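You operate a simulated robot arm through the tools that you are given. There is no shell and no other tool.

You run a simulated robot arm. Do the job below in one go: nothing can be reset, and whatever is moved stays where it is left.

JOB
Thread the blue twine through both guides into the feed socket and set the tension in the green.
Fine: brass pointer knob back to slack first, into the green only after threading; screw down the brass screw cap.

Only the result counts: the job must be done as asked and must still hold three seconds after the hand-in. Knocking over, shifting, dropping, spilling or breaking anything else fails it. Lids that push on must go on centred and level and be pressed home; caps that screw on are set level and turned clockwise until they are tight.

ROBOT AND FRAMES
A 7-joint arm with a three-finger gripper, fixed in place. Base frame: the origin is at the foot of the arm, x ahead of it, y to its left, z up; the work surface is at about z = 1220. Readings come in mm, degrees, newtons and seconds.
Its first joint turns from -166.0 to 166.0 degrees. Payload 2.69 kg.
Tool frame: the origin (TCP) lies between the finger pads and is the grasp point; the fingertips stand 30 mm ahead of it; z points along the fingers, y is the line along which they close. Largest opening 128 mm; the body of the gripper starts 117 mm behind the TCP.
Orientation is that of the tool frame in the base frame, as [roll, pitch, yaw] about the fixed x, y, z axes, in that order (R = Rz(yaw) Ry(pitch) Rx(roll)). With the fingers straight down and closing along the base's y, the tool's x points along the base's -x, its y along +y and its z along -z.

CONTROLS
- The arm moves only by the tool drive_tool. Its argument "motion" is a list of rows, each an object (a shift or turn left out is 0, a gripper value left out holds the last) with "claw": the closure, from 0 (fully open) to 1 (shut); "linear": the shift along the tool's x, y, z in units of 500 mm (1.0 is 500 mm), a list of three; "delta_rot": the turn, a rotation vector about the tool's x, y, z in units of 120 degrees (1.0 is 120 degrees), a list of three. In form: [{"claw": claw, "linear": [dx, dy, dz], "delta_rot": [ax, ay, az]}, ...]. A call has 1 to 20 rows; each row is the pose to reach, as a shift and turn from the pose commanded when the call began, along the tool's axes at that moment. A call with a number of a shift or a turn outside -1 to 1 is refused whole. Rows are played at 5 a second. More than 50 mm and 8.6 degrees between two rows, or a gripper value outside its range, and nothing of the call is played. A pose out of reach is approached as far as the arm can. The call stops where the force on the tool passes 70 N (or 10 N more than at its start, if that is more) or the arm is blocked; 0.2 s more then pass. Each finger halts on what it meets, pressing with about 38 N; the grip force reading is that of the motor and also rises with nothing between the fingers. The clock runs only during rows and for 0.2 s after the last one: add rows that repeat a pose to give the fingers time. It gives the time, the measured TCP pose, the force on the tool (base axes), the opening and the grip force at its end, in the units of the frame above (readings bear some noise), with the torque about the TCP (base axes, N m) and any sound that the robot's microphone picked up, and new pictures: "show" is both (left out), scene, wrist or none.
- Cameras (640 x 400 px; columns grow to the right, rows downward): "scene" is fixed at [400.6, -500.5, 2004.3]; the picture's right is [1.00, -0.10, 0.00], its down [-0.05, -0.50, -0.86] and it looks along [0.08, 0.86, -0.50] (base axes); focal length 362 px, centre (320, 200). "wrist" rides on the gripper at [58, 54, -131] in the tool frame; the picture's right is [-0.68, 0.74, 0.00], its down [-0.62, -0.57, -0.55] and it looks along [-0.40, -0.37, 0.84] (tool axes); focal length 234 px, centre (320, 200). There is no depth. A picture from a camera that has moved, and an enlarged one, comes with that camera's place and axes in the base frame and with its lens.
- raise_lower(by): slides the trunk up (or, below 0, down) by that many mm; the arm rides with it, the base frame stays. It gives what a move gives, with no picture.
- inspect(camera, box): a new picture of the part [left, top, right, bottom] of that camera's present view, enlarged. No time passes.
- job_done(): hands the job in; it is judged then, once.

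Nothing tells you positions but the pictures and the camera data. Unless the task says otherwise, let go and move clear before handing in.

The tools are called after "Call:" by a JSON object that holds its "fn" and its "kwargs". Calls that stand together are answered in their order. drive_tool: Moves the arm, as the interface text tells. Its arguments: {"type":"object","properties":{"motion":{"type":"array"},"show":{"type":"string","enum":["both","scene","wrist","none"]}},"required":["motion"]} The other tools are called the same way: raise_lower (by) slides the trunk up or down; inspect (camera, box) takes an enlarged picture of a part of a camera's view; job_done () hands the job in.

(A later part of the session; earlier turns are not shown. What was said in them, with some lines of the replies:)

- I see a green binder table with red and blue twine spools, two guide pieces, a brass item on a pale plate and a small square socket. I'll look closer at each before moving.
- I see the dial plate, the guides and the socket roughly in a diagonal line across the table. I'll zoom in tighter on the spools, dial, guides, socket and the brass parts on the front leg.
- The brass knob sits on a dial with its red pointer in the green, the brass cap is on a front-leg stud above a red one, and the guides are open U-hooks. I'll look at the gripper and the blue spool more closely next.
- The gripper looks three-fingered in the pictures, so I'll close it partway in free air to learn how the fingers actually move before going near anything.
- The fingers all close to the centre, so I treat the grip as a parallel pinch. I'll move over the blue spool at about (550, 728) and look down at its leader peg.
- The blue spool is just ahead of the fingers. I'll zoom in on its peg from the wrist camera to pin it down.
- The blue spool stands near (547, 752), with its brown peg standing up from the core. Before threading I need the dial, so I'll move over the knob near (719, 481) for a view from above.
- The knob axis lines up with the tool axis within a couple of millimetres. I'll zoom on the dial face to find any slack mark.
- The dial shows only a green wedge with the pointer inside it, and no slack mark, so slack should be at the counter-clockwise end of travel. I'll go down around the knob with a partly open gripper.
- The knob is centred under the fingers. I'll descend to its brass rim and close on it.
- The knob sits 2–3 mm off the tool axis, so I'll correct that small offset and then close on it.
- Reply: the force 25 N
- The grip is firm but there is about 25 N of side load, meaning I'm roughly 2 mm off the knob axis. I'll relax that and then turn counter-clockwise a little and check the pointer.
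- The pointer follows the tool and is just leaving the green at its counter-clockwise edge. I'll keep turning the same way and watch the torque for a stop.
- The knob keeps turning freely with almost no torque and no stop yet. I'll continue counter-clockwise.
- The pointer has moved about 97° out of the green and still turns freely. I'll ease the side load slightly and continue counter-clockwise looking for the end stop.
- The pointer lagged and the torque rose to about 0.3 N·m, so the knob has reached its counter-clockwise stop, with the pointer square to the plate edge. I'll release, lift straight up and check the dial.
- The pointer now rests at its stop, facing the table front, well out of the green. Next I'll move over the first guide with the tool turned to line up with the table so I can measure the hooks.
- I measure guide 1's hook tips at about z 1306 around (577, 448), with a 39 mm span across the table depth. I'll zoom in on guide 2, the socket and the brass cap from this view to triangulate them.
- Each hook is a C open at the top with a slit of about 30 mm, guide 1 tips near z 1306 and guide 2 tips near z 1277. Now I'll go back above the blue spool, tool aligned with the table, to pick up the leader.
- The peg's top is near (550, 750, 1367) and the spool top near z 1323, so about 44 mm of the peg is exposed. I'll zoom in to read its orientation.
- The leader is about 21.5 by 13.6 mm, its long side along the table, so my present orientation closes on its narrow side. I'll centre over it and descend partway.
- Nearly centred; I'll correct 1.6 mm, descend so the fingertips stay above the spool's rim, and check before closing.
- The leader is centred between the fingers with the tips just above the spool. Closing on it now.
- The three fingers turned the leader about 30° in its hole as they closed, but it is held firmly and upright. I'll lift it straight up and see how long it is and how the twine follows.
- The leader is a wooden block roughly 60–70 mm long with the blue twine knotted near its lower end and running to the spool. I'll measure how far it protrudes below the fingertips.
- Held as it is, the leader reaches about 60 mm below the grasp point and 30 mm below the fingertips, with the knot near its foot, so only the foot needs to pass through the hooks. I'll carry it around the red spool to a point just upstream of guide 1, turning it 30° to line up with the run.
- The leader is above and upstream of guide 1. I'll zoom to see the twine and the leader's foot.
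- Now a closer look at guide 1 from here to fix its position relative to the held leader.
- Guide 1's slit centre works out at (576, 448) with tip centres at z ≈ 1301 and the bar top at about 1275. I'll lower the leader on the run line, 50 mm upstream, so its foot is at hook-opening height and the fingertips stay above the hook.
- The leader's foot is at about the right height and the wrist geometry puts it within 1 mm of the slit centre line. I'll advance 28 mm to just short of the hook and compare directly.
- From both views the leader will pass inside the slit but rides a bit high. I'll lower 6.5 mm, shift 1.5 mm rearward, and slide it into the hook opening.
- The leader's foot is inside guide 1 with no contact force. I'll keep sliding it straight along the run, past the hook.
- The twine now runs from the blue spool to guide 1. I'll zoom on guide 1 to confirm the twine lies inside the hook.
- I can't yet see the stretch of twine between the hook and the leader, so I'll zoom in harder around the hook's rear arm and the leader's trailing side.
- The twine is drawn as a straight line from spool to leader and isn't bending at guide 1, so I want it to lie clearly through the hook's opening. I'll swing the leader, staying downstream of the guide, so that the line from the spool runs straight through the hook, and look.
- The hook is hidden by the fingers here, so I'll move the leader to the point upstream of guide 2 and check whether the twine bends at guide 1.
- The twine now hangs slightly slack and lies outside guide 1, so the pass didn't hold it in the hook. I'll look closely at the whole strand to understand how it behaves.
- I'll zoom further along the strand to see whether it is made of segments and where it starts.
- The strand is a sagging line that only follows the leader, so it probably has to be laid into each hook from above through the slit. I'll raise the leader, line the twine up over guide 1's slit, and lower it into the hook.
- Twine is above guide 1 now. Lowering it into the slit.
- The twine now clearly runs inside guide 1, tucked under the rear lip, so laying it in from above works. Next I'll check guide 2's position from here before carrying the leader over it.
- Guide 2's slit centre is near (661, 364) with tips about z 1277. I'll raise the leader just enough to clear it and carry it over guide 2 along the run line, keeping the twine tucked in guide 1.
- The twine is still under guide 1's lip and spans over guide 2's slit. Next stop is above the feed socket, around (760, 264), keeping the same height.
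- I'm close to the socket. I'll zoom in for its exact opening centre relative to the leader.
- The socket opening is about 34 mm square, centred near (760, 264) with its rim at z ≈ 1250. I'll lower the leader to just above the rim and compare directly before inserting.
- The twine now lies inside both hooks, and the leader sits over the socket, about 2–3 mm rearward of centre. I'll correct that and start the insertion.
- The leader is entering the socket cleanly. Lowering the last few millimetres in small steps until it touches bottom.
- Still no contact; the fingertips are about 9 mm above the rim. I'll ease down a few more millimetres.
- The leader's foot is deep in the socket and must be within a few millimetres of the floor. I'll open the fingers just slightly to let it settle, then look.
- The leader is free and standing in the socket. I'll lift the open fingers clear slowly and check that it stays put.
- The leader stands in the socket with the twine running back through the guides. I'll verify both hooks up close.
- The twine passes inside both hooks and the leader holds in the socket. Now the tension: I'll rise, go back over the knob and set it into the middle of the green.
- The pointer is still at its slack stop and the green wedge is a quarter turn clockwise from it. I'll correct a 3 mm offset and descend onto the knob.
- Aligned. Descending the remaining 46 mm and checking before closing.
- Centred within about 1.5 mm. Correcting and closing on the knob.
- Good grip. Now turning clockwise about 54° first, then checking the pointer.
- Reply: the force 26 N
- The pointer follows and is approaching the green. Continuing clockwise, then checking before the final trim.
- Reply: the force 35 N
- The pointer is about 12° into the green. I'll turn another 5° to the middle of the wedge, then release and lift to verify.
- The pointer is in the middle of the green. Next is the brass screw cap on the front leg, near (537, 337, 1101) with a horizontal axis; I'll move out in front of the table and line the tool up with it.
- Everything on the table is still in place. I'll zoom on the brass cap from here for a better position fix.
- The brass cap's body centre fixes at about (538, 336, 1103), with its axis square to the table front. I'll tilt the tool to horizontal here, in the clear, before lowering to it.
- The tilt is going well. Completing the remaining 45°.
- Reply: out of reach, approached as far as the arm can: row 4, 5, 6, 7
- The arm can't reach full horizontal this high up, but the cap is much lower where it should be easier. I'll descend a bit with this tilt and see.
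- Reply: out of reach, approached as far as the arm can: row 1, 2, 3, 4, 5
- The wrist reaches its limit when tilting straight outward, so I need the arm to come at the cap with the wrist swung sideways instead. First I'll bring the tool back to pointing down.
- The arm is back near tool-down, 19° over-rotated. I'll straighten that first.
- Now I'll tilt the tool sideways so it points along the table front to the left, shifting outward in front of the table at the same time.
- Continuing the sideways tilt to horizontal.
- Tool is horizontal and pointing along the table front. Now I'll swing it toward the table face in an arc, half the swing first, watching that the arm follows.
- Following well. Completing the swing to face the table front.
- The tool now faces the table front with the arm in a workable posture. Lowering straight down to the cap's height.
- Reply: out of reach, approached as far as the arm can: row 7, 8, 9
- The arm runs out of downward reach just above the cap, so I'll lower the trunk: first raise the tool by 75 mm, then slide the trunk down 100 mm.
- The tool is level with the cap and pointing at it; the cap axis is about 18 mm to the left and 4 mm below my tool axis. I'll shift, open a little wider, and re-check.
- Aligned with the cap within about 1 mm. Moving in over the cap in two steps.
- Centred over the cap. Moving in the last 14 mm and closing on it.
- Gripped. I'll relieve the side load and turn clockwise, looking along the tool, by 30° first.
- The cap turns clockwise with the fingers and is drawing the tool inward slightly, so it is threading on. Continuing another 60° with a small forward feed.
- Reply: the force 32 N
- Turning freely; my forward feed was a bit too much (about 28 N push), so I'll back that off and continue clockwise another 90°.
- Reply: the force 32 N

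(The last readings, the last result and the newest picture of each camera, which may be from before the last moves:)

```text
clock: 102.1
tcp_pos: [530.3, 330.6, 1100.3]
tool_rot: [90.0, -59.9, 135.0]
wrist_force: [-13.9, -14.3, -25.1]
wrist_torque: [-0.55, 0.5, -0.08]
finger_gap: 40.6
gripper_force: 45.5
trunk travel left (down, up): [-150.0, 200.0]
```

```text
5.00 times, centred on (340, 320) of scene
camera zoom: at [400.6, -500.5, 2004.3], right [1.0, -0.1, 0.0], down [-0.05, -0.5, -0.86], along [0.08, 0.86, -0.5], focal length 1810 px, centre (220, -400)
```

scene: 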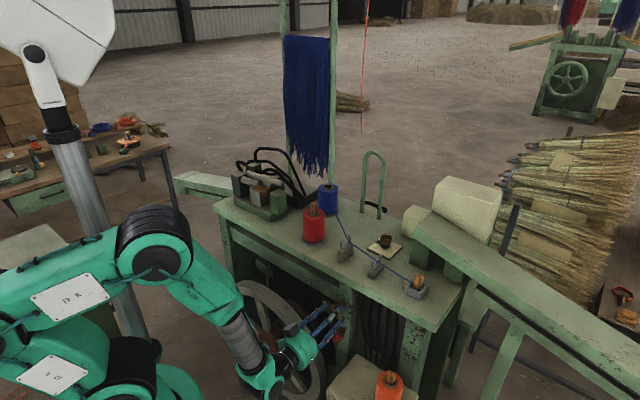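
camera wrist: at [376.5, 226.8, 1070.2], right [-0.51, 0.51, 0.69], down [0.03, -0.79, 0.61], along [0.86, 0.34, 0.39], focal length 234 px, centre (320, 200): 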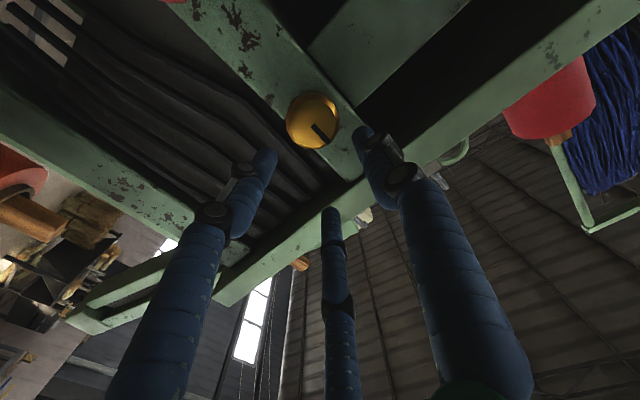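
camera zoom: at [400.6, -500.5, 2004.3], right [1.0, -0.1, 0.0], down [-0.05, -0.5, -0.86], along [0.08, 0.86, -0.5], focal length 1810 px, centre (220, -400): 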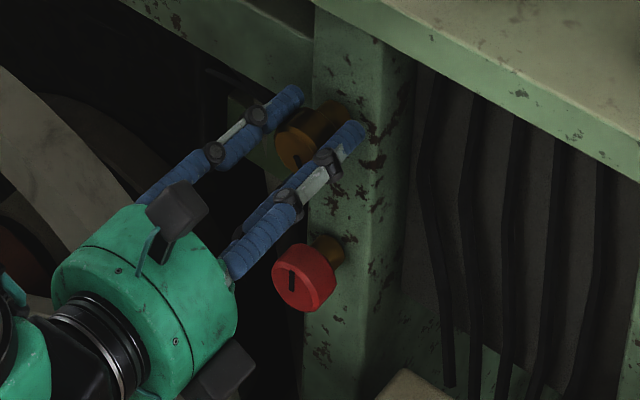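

150° so far and still turning freely. Easing the side load again and continuing clockwise.

Call:
{"fn": "drive_tool", "kwargs": {"motion": [{"claw": 1.0, "linear": [-0.0021, -0.0012, -0.002]}, {"claw": 1.0, "linear": [-0.0021, -0.0012, -0.002], "delta_rot": [0, 0, 0.05]}, {"claw": 1.0, "linear": [-0.0021, -0.0012, -0.002], "delta_rot": [0, 0, 0.1]}, {"claw": 1.0, "linear": [-0.0021, -0.0012, -0.002], "delta_rot": [0, 0, 0.15]}, {"claw": 1.0, "linear": [-0.0021, -0.0012, -0.002], "delta_rot": [0, 0, 0.2]}, {"claw": 1.0, "linear": [-0.0021, -0.0012, -0.002], "delta_rot": [0, 0, 0.25]}, {"claw": 1.0, "linear": [-0.0021, -0.0012, -0.002], "delta_rot": [0, 0, 0.3]}, {"claw": 1.0, "linear": [-0.0021, -0.0012, -0.002], "delta_rot": [0, 0, 0.35]}, {"claw": 1.0, "linear": [-0.0021, -0.0012, -0.002], "delta_rot": [0, 0, 0.4]}, {"claw": 1.0, "linear": [-0.0021, -0.0012, -0.002], "delta_rot": [0, 0, 0.45]}, {"claw": 1.0, "linear": [-0.0021, -0.0012, -0.002], "delta_rot": [0, 0, 0.5]}, {"claw": 1.0, "linear": [-0.0021, -0.0012, -0.002], "delta_rot": [0, 0, 0.5]}], "show": "none"}}

Call:
{"fn": "inspect", "kwargs": {"camera": "wrist", "box": [240, 100, 400, 260]}}

Call:
{"fn": "inspect", "kwargs": {"camera": "scene", "box": [310, 280, 370, 360]}}

```text
clock: 104.7
tcp_pos: [529.8, 329.3, 1099.5]
tool_rot: [-89.6, -60.2, -45.3]
wrist_force: [4.5, -2.2, 3.0]
wrist_torque: [-0.27, -0.35, -0.16]
finger_gap: 40.9
gripper_force: 45.4
trunk travel left (down, up): [-150.0, 200.0]
```

```text
2.50 times, centred on (320, 180) of wrist
camera zoom: at [491.1, 183.1, 1124.1], right [0.22, -0.21, -0.95], down [-0.95, 0.17, -0.26], along [0.22, 0.96, -0.16], focal length 585 px, centre (320, 250)
```

zoom: 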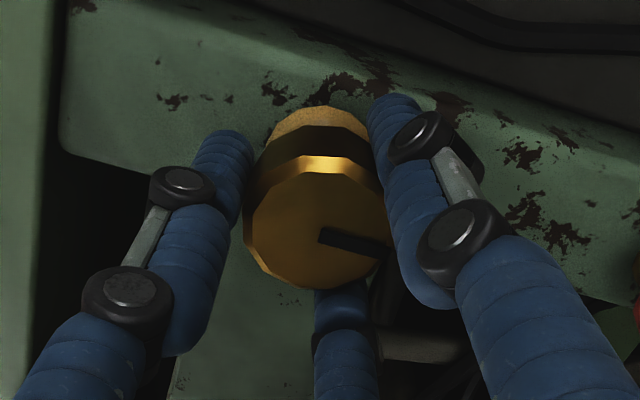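

```text
5.00 times, centred on (340, 320) of scene
camera zoom: at [400.6, -500.5, 2004.3], right [1.0, -0.1, 0.0], down [-0.05, -0.5, -0.86], along [0.08, 0.86, -0.5], focal length 1810 px, centre (220, -400)
```

zoom: 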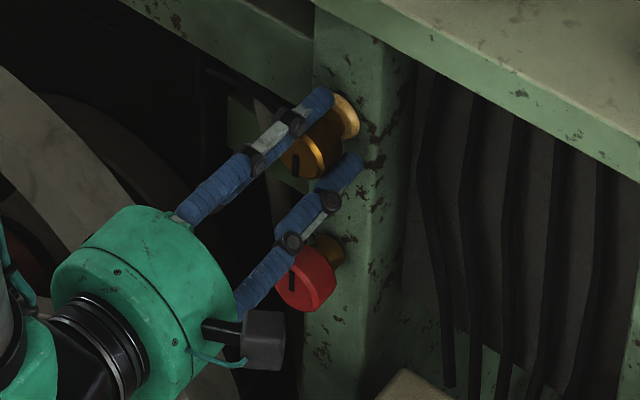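

The mark on the cap now lags the fingers and the axial torque rose to about 0.44 N·m, so the cap has come tight after half a turn. I'll turn a bit further to confirm it no longer moves.

Call:
{"fn": "drive_tool", "kwargs": {"motion": [{"claw": 1.0, "delta_rot": [0, 0, 0.05]}, {"claw": 1.0, "delta_rot": [0, 0, 0.1]}, {"claw": 1.0, "delta_rot": [0, 0, 0.15]}, {"claw": 1.0, "delta_rot": [0, 0, 0.15]}], "show": "none"}}

Call:
{"fn": "inspect", "kwargs": {"camera": "wrist", "box": [240, 100, 400, 260]}}

Call:
{"fn": "inspect", "kwargs": {"camera": "scene", "box": [320, 290, 360, 340]}}

```text
clock: 105.7
tcp_pos: [531.3, 330.3, 1100.7]
tool_rot: [-89.8, -42.2, -45.1]
wrist_force: [1.4, 1.6, 9.3]
wrist_torque: [-0.38, -0.51, 0.25]
finger_gap: 41.0
gripper_force: 45.2
trunk travel left (down, up): [-150.0, 200.0]
```

```text
2.50 times, centred on (320, 180) of wrist
camera zoom: at [493.7, 180.4, 1099.7], right [0.0, 0.01, -1.0], down [-0.98, 0.2, 0.0], along [0.2, 0.98, 0.01], focal length 585 px, centre (320, 250)
```

zoom: 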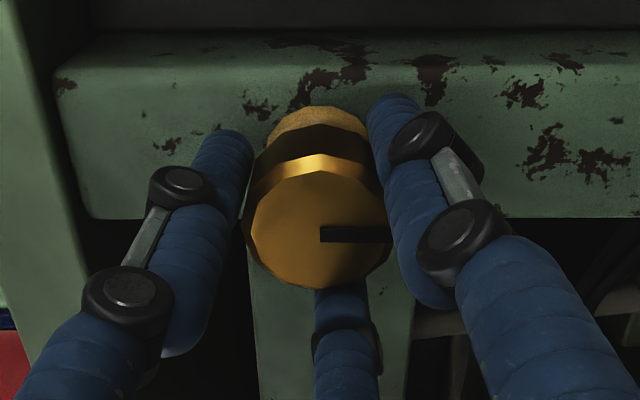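

```text
8.00 times, centred on (340, 315) of scene
camera zoom: at [400.6, -500.5, 2004.3], right [1.0, -0.1, 0.0], down [-0.05, -0.5, -0.86], along [0.08, 0.86, -0.5], focal length 2896 px, centre (160, -720)
```

zoom: 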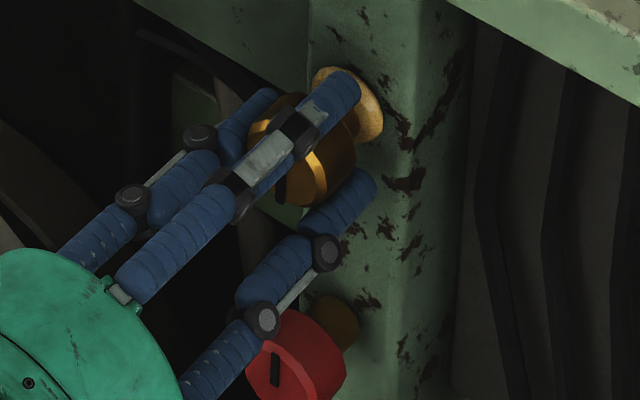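

The mark stays at six o'clock while the torque climbs to 0.6 N·m — the cap is tight. I'll open the fingers and back straight out.

Call:
{"fn": "drive_tool", "kwargs": {"motion": [{"claw": 0.8}, {"claw": 0.6}, {"claw": 0.4}, {"claw": 0.4}, {"claw": 0.4, "linear": [0, 0, -0.02]}, {"claw": 0.4, "linear": [0, 0, -0.06]}, {"claw": 0.4, "linear": [0, 0, -0.12]}, {"claw": 0.4, "linear": [0, 0, -0.14]}, {"claw": 0.4, "linear": [0, 0, -0.14]}], "show": "both"}}

Call:
{"fn": "inspect", "kwargs": {"camera": "wrist", "box": [250, 70, 390, 210]}}

Call:
{"fn": "inspect", "kwargs": {"camera": "scene", "box": [320, 290, 360, 350]}}

```text
clock: 107.7
tcp_pos: [478.7, 280.6, 1098.4]
tool_rot: [-89.9, -42.2, -45.0]
wrist_force: [0.2, 0.2, 0.1]
wrist_torque: [0.0, 0.02, -0.01]
finger_gap: 76.9
gripper_force: 0.0
trunk travel left (down, up): [-150.0, 200.0]
camera wrist: at [442.8, 130.6, 1098.5], right [0.0, 0.01, -1.0], down [-0.98, 0.2, 0.0], along [0.2, 0.98, 0.01], focal length 234 px, centre (320, 200)
```

scene: 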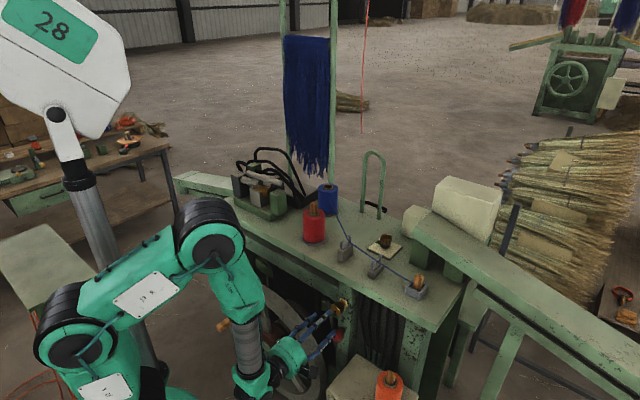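
wrist: 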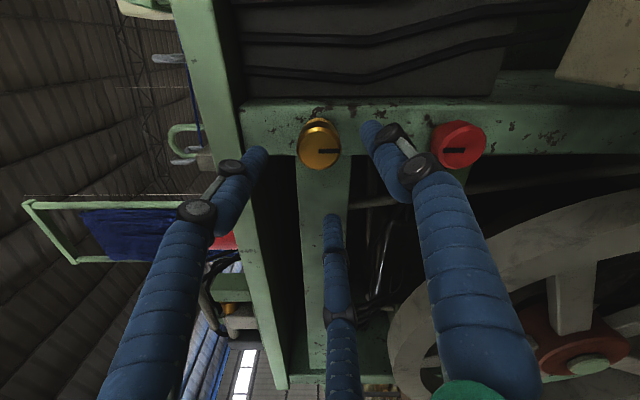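

```text
2.86 times, centred on (320, 140) of wrist
camera zoom: at [442.8, 130.6, 1098.5], right [0.0, 0.01, -1.0], down [-0.98, 0.2, 0.0], along [0.2, 0.98, 0.01], focal length 669 px, centre (320, 371)
```

zoom: 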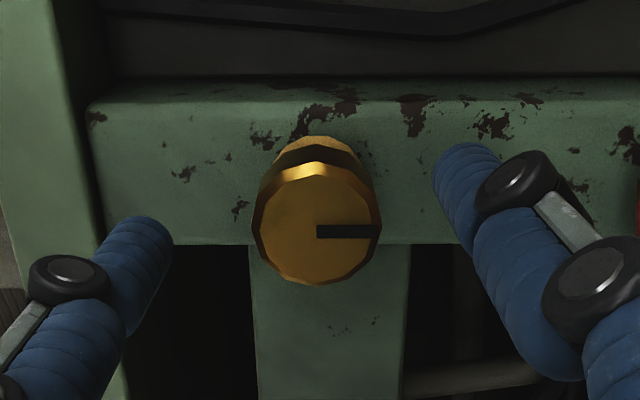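

```text
6.67 times, centred on (340, 320) of scene
camera zoom: at [400.6, -500.5, 2004.3], right [1.0, -0.1, 0.0], down [-0.05, -0.5, -0.86], along [0.08, 0.86, -0.5], focal length 2414 px, centre (187, -600)
```

zoom: 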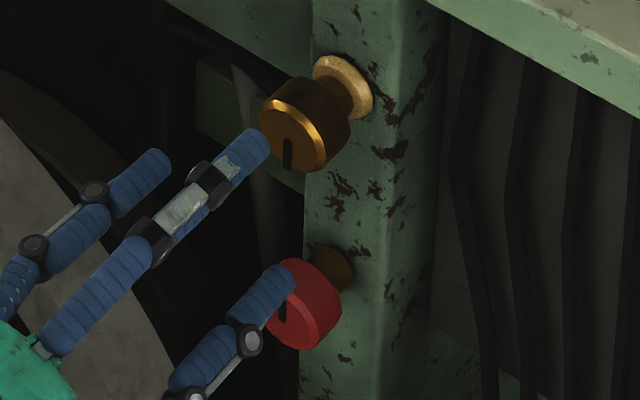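

The cap's mark points straight down, half a turn from where it started, and a lighter ring now shows at its base. I'll look closer at the cap and re-check the rest.

Call:
{"fn": "inspect", "kwargs": {"camera": "scene", "box": [328, 298, 350, 322]}}

Call:
{"fn": "inspect", "kwargs": {"camera": "wrist", "box": [290, 110, 350, 180]}}

Call:
{"fn": "inspect", "kwargs": {"camera": "wrist", "box": [420, 100, 500, 180]}}

```text
16.00 times, centred on (339, 310) of scene
camera zoom: at [400.6, -500.5, 2004.3], right [1.0, -0.1, 0.0], down [-0.05, -0.5, -0.86], along [0.08, 0.86, -0.5], focal length 5793 px, centre (16, -1560)
```

zoom: 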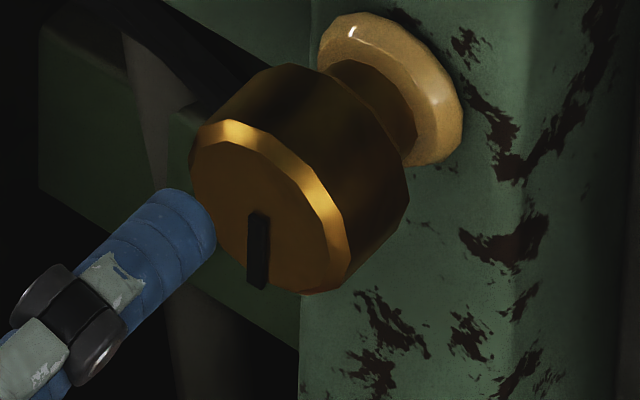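

```text
5.71 times, centred on (320, 145) of wrist
camera zoom: at [442.8, 130.6, 1098.5], right [0.0, 0.01, -1.0], down [-0.98, 0.2, 0.0], along [0.2, 0.98, 0.01], focal length 1338 px, centre (320, 514)
```

zoom: 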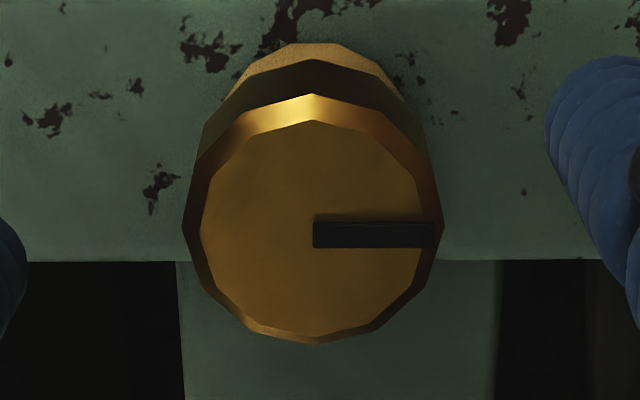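

```text
5.00 times, centred on (460, 140) of wrist
camera zoom: at [442.8, 130.6, 1098.5], right [0.0, 0.01, -1.0], down [-0.98, 0.2, 0.0], along [0.2, 0.98, 0.01], focal length 1171 px, centre (-380, 500)
```

zoom: 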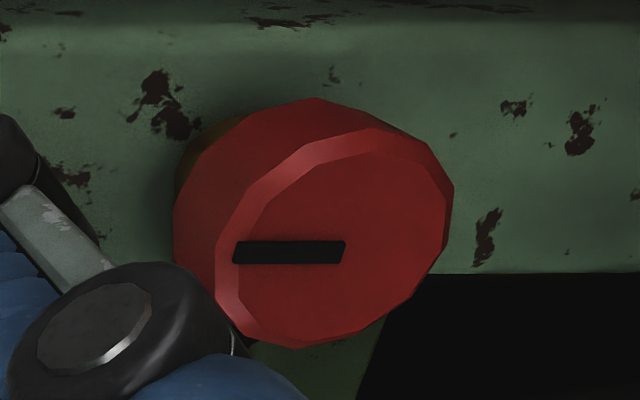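

That pale bead at the base looks like grease pressed out of a grease cup, which fits the cap being fully screwed down. I'll move the arm clear and do a final check of the twine, leader and dial.

Call:
{"fn": "drive_tool", "kwargs": {"motion": [{"claw": 0.4, "linear": [0, 0, -0.03]}, {"claw": 0.4, "linear": [0, 0, -0.06]}, {"claw": 0.4, "linear": [0.04, -0.045, -0.08]}, {"claw": 0.4, "linear": [0.08, -0.09, -0.08]}, {"claw": 0.4, "linear": [0.134, -0.149, -0.08]}, {"claw": 0.4, "linear": [0.134, -0.149, -0.08]}], "show": "scene"}}

Call:
{"fn": "inspect", "kwargs": {"camera": "scene", "box": [310, 180, 440, 310]}}

Call:
{"fn": "inspect", "kwargs": {"camera": "scene", "box": [335, 225, 405, 285]}}

Call:
{"fn": "inspect", "kwargs": {"camera": "scene", "box": [395, 260, 435, 305]}}

Call:
{"fn": "inspect", "kwargs": {"camera": "scene", "box": [315, 290, 360, 350]}}

```text
clock: 109.1
tcp_pos: [450.9, 252.2, 1198.3]
tool_rot: [-89.8, -42.1, -45.0]
wrist_force: [0.1, 0.8, 0.2]
wrist_torque: [-0.02, 0.03, -0.05]
finger_gap: 77.1
gripper_force: 0.2
trunk travel left (down, up): [-150.0, 200.0]
```

scene: 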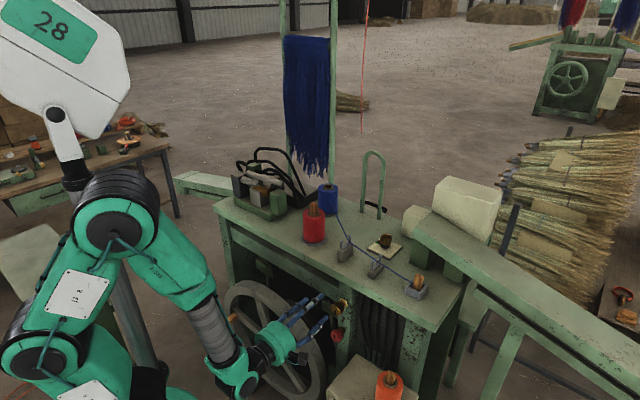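

```text
3.08 times, centred on (375, 245) of scene
camera zoom: at [400.6, -500.5, 2004.3], right [1.0, -0.1, 0.0], down [-0.05, -0.5, -0.86], along [0.08, 0.86, -0.5], focal length 1114 px, centre (151, 62)
```

zoom: 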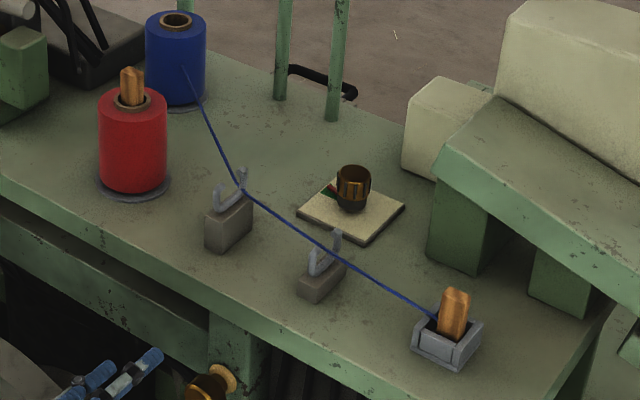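

```text
6.67 times, centred on (370, 255) of scene
camera zoom: at [400.6, -500.5, 2004.3], right [1.0, -0.1, 0.0], down [-0.05, -0.5, -0.86], along [0.08, 0.86, -0.5], focal length 2414 px, centre (-13, -167)
```

zoom: 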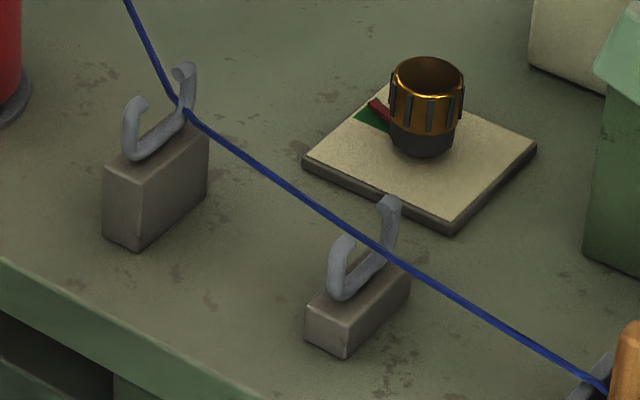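

```text
8.89 times, centred on (415, 282) of scene
camera zoom: at [400.6, -500.5, 2004.3], right [1.0, -0.1, 0.0], down [-0.05, -0.5, -0.86], along [0.08, 0.86, -0.5], focal length 3218 px, centre (-524, -533)
```

zoom: 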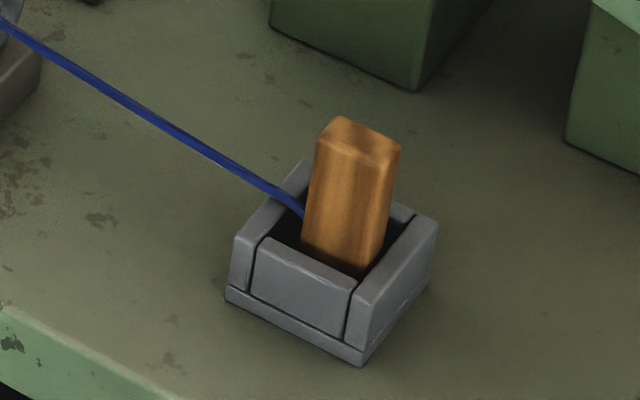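

```text
6.67 times, centred on (338, 320) of scene
camera zoom: at [400.6, -500.5, 2004.3], right [1.0, -0.1, 0.0], down [-0.05, -0.5, -0.86], along [0.08, 0.86, -0.5], focal length 2414 px, centre (203, -600)
```

zoom: 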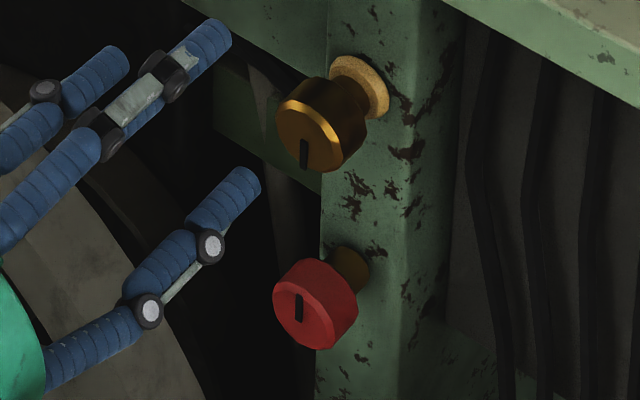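

The blue twine runs inside both guides with its leader standing in the feed socket. The dial pointer is in the green, the brass cap is tight, and the arm is clear of everything, so I'm handing in.

Call:
{"fn": "job_done", "kwargs": {}}

```text
The job is handed in.
```

I've handed the job in, and every part was done as asked in the last pictures. The result of the check hasn't come back.

- **Tension, first step:** I turned the brass pointer knob counter-clockwise to its stop before touching the twine. The dial has no slack mark, so I took that stop as slack.
- **Threading:** The blue twine's wooden leader stands in the feed socket, and the twine runs inside both hooks. On my first pass the twine didn't stay in guide 1, so I laid it in from above through the slit.
- **Tension, last step:** After threading, I turned the knob clockwise until the pointer sat in the middle of the green.
- **Brass screw cap:** I turned it about half a turn clockwise, until it stopped moving and my grip slipped at about 0.6 N·m. A pale bead now shows at its base, which I took to be grease pressed out.

In the final pictures nothing else had moved, and the arm was well clear of the cap and the table.
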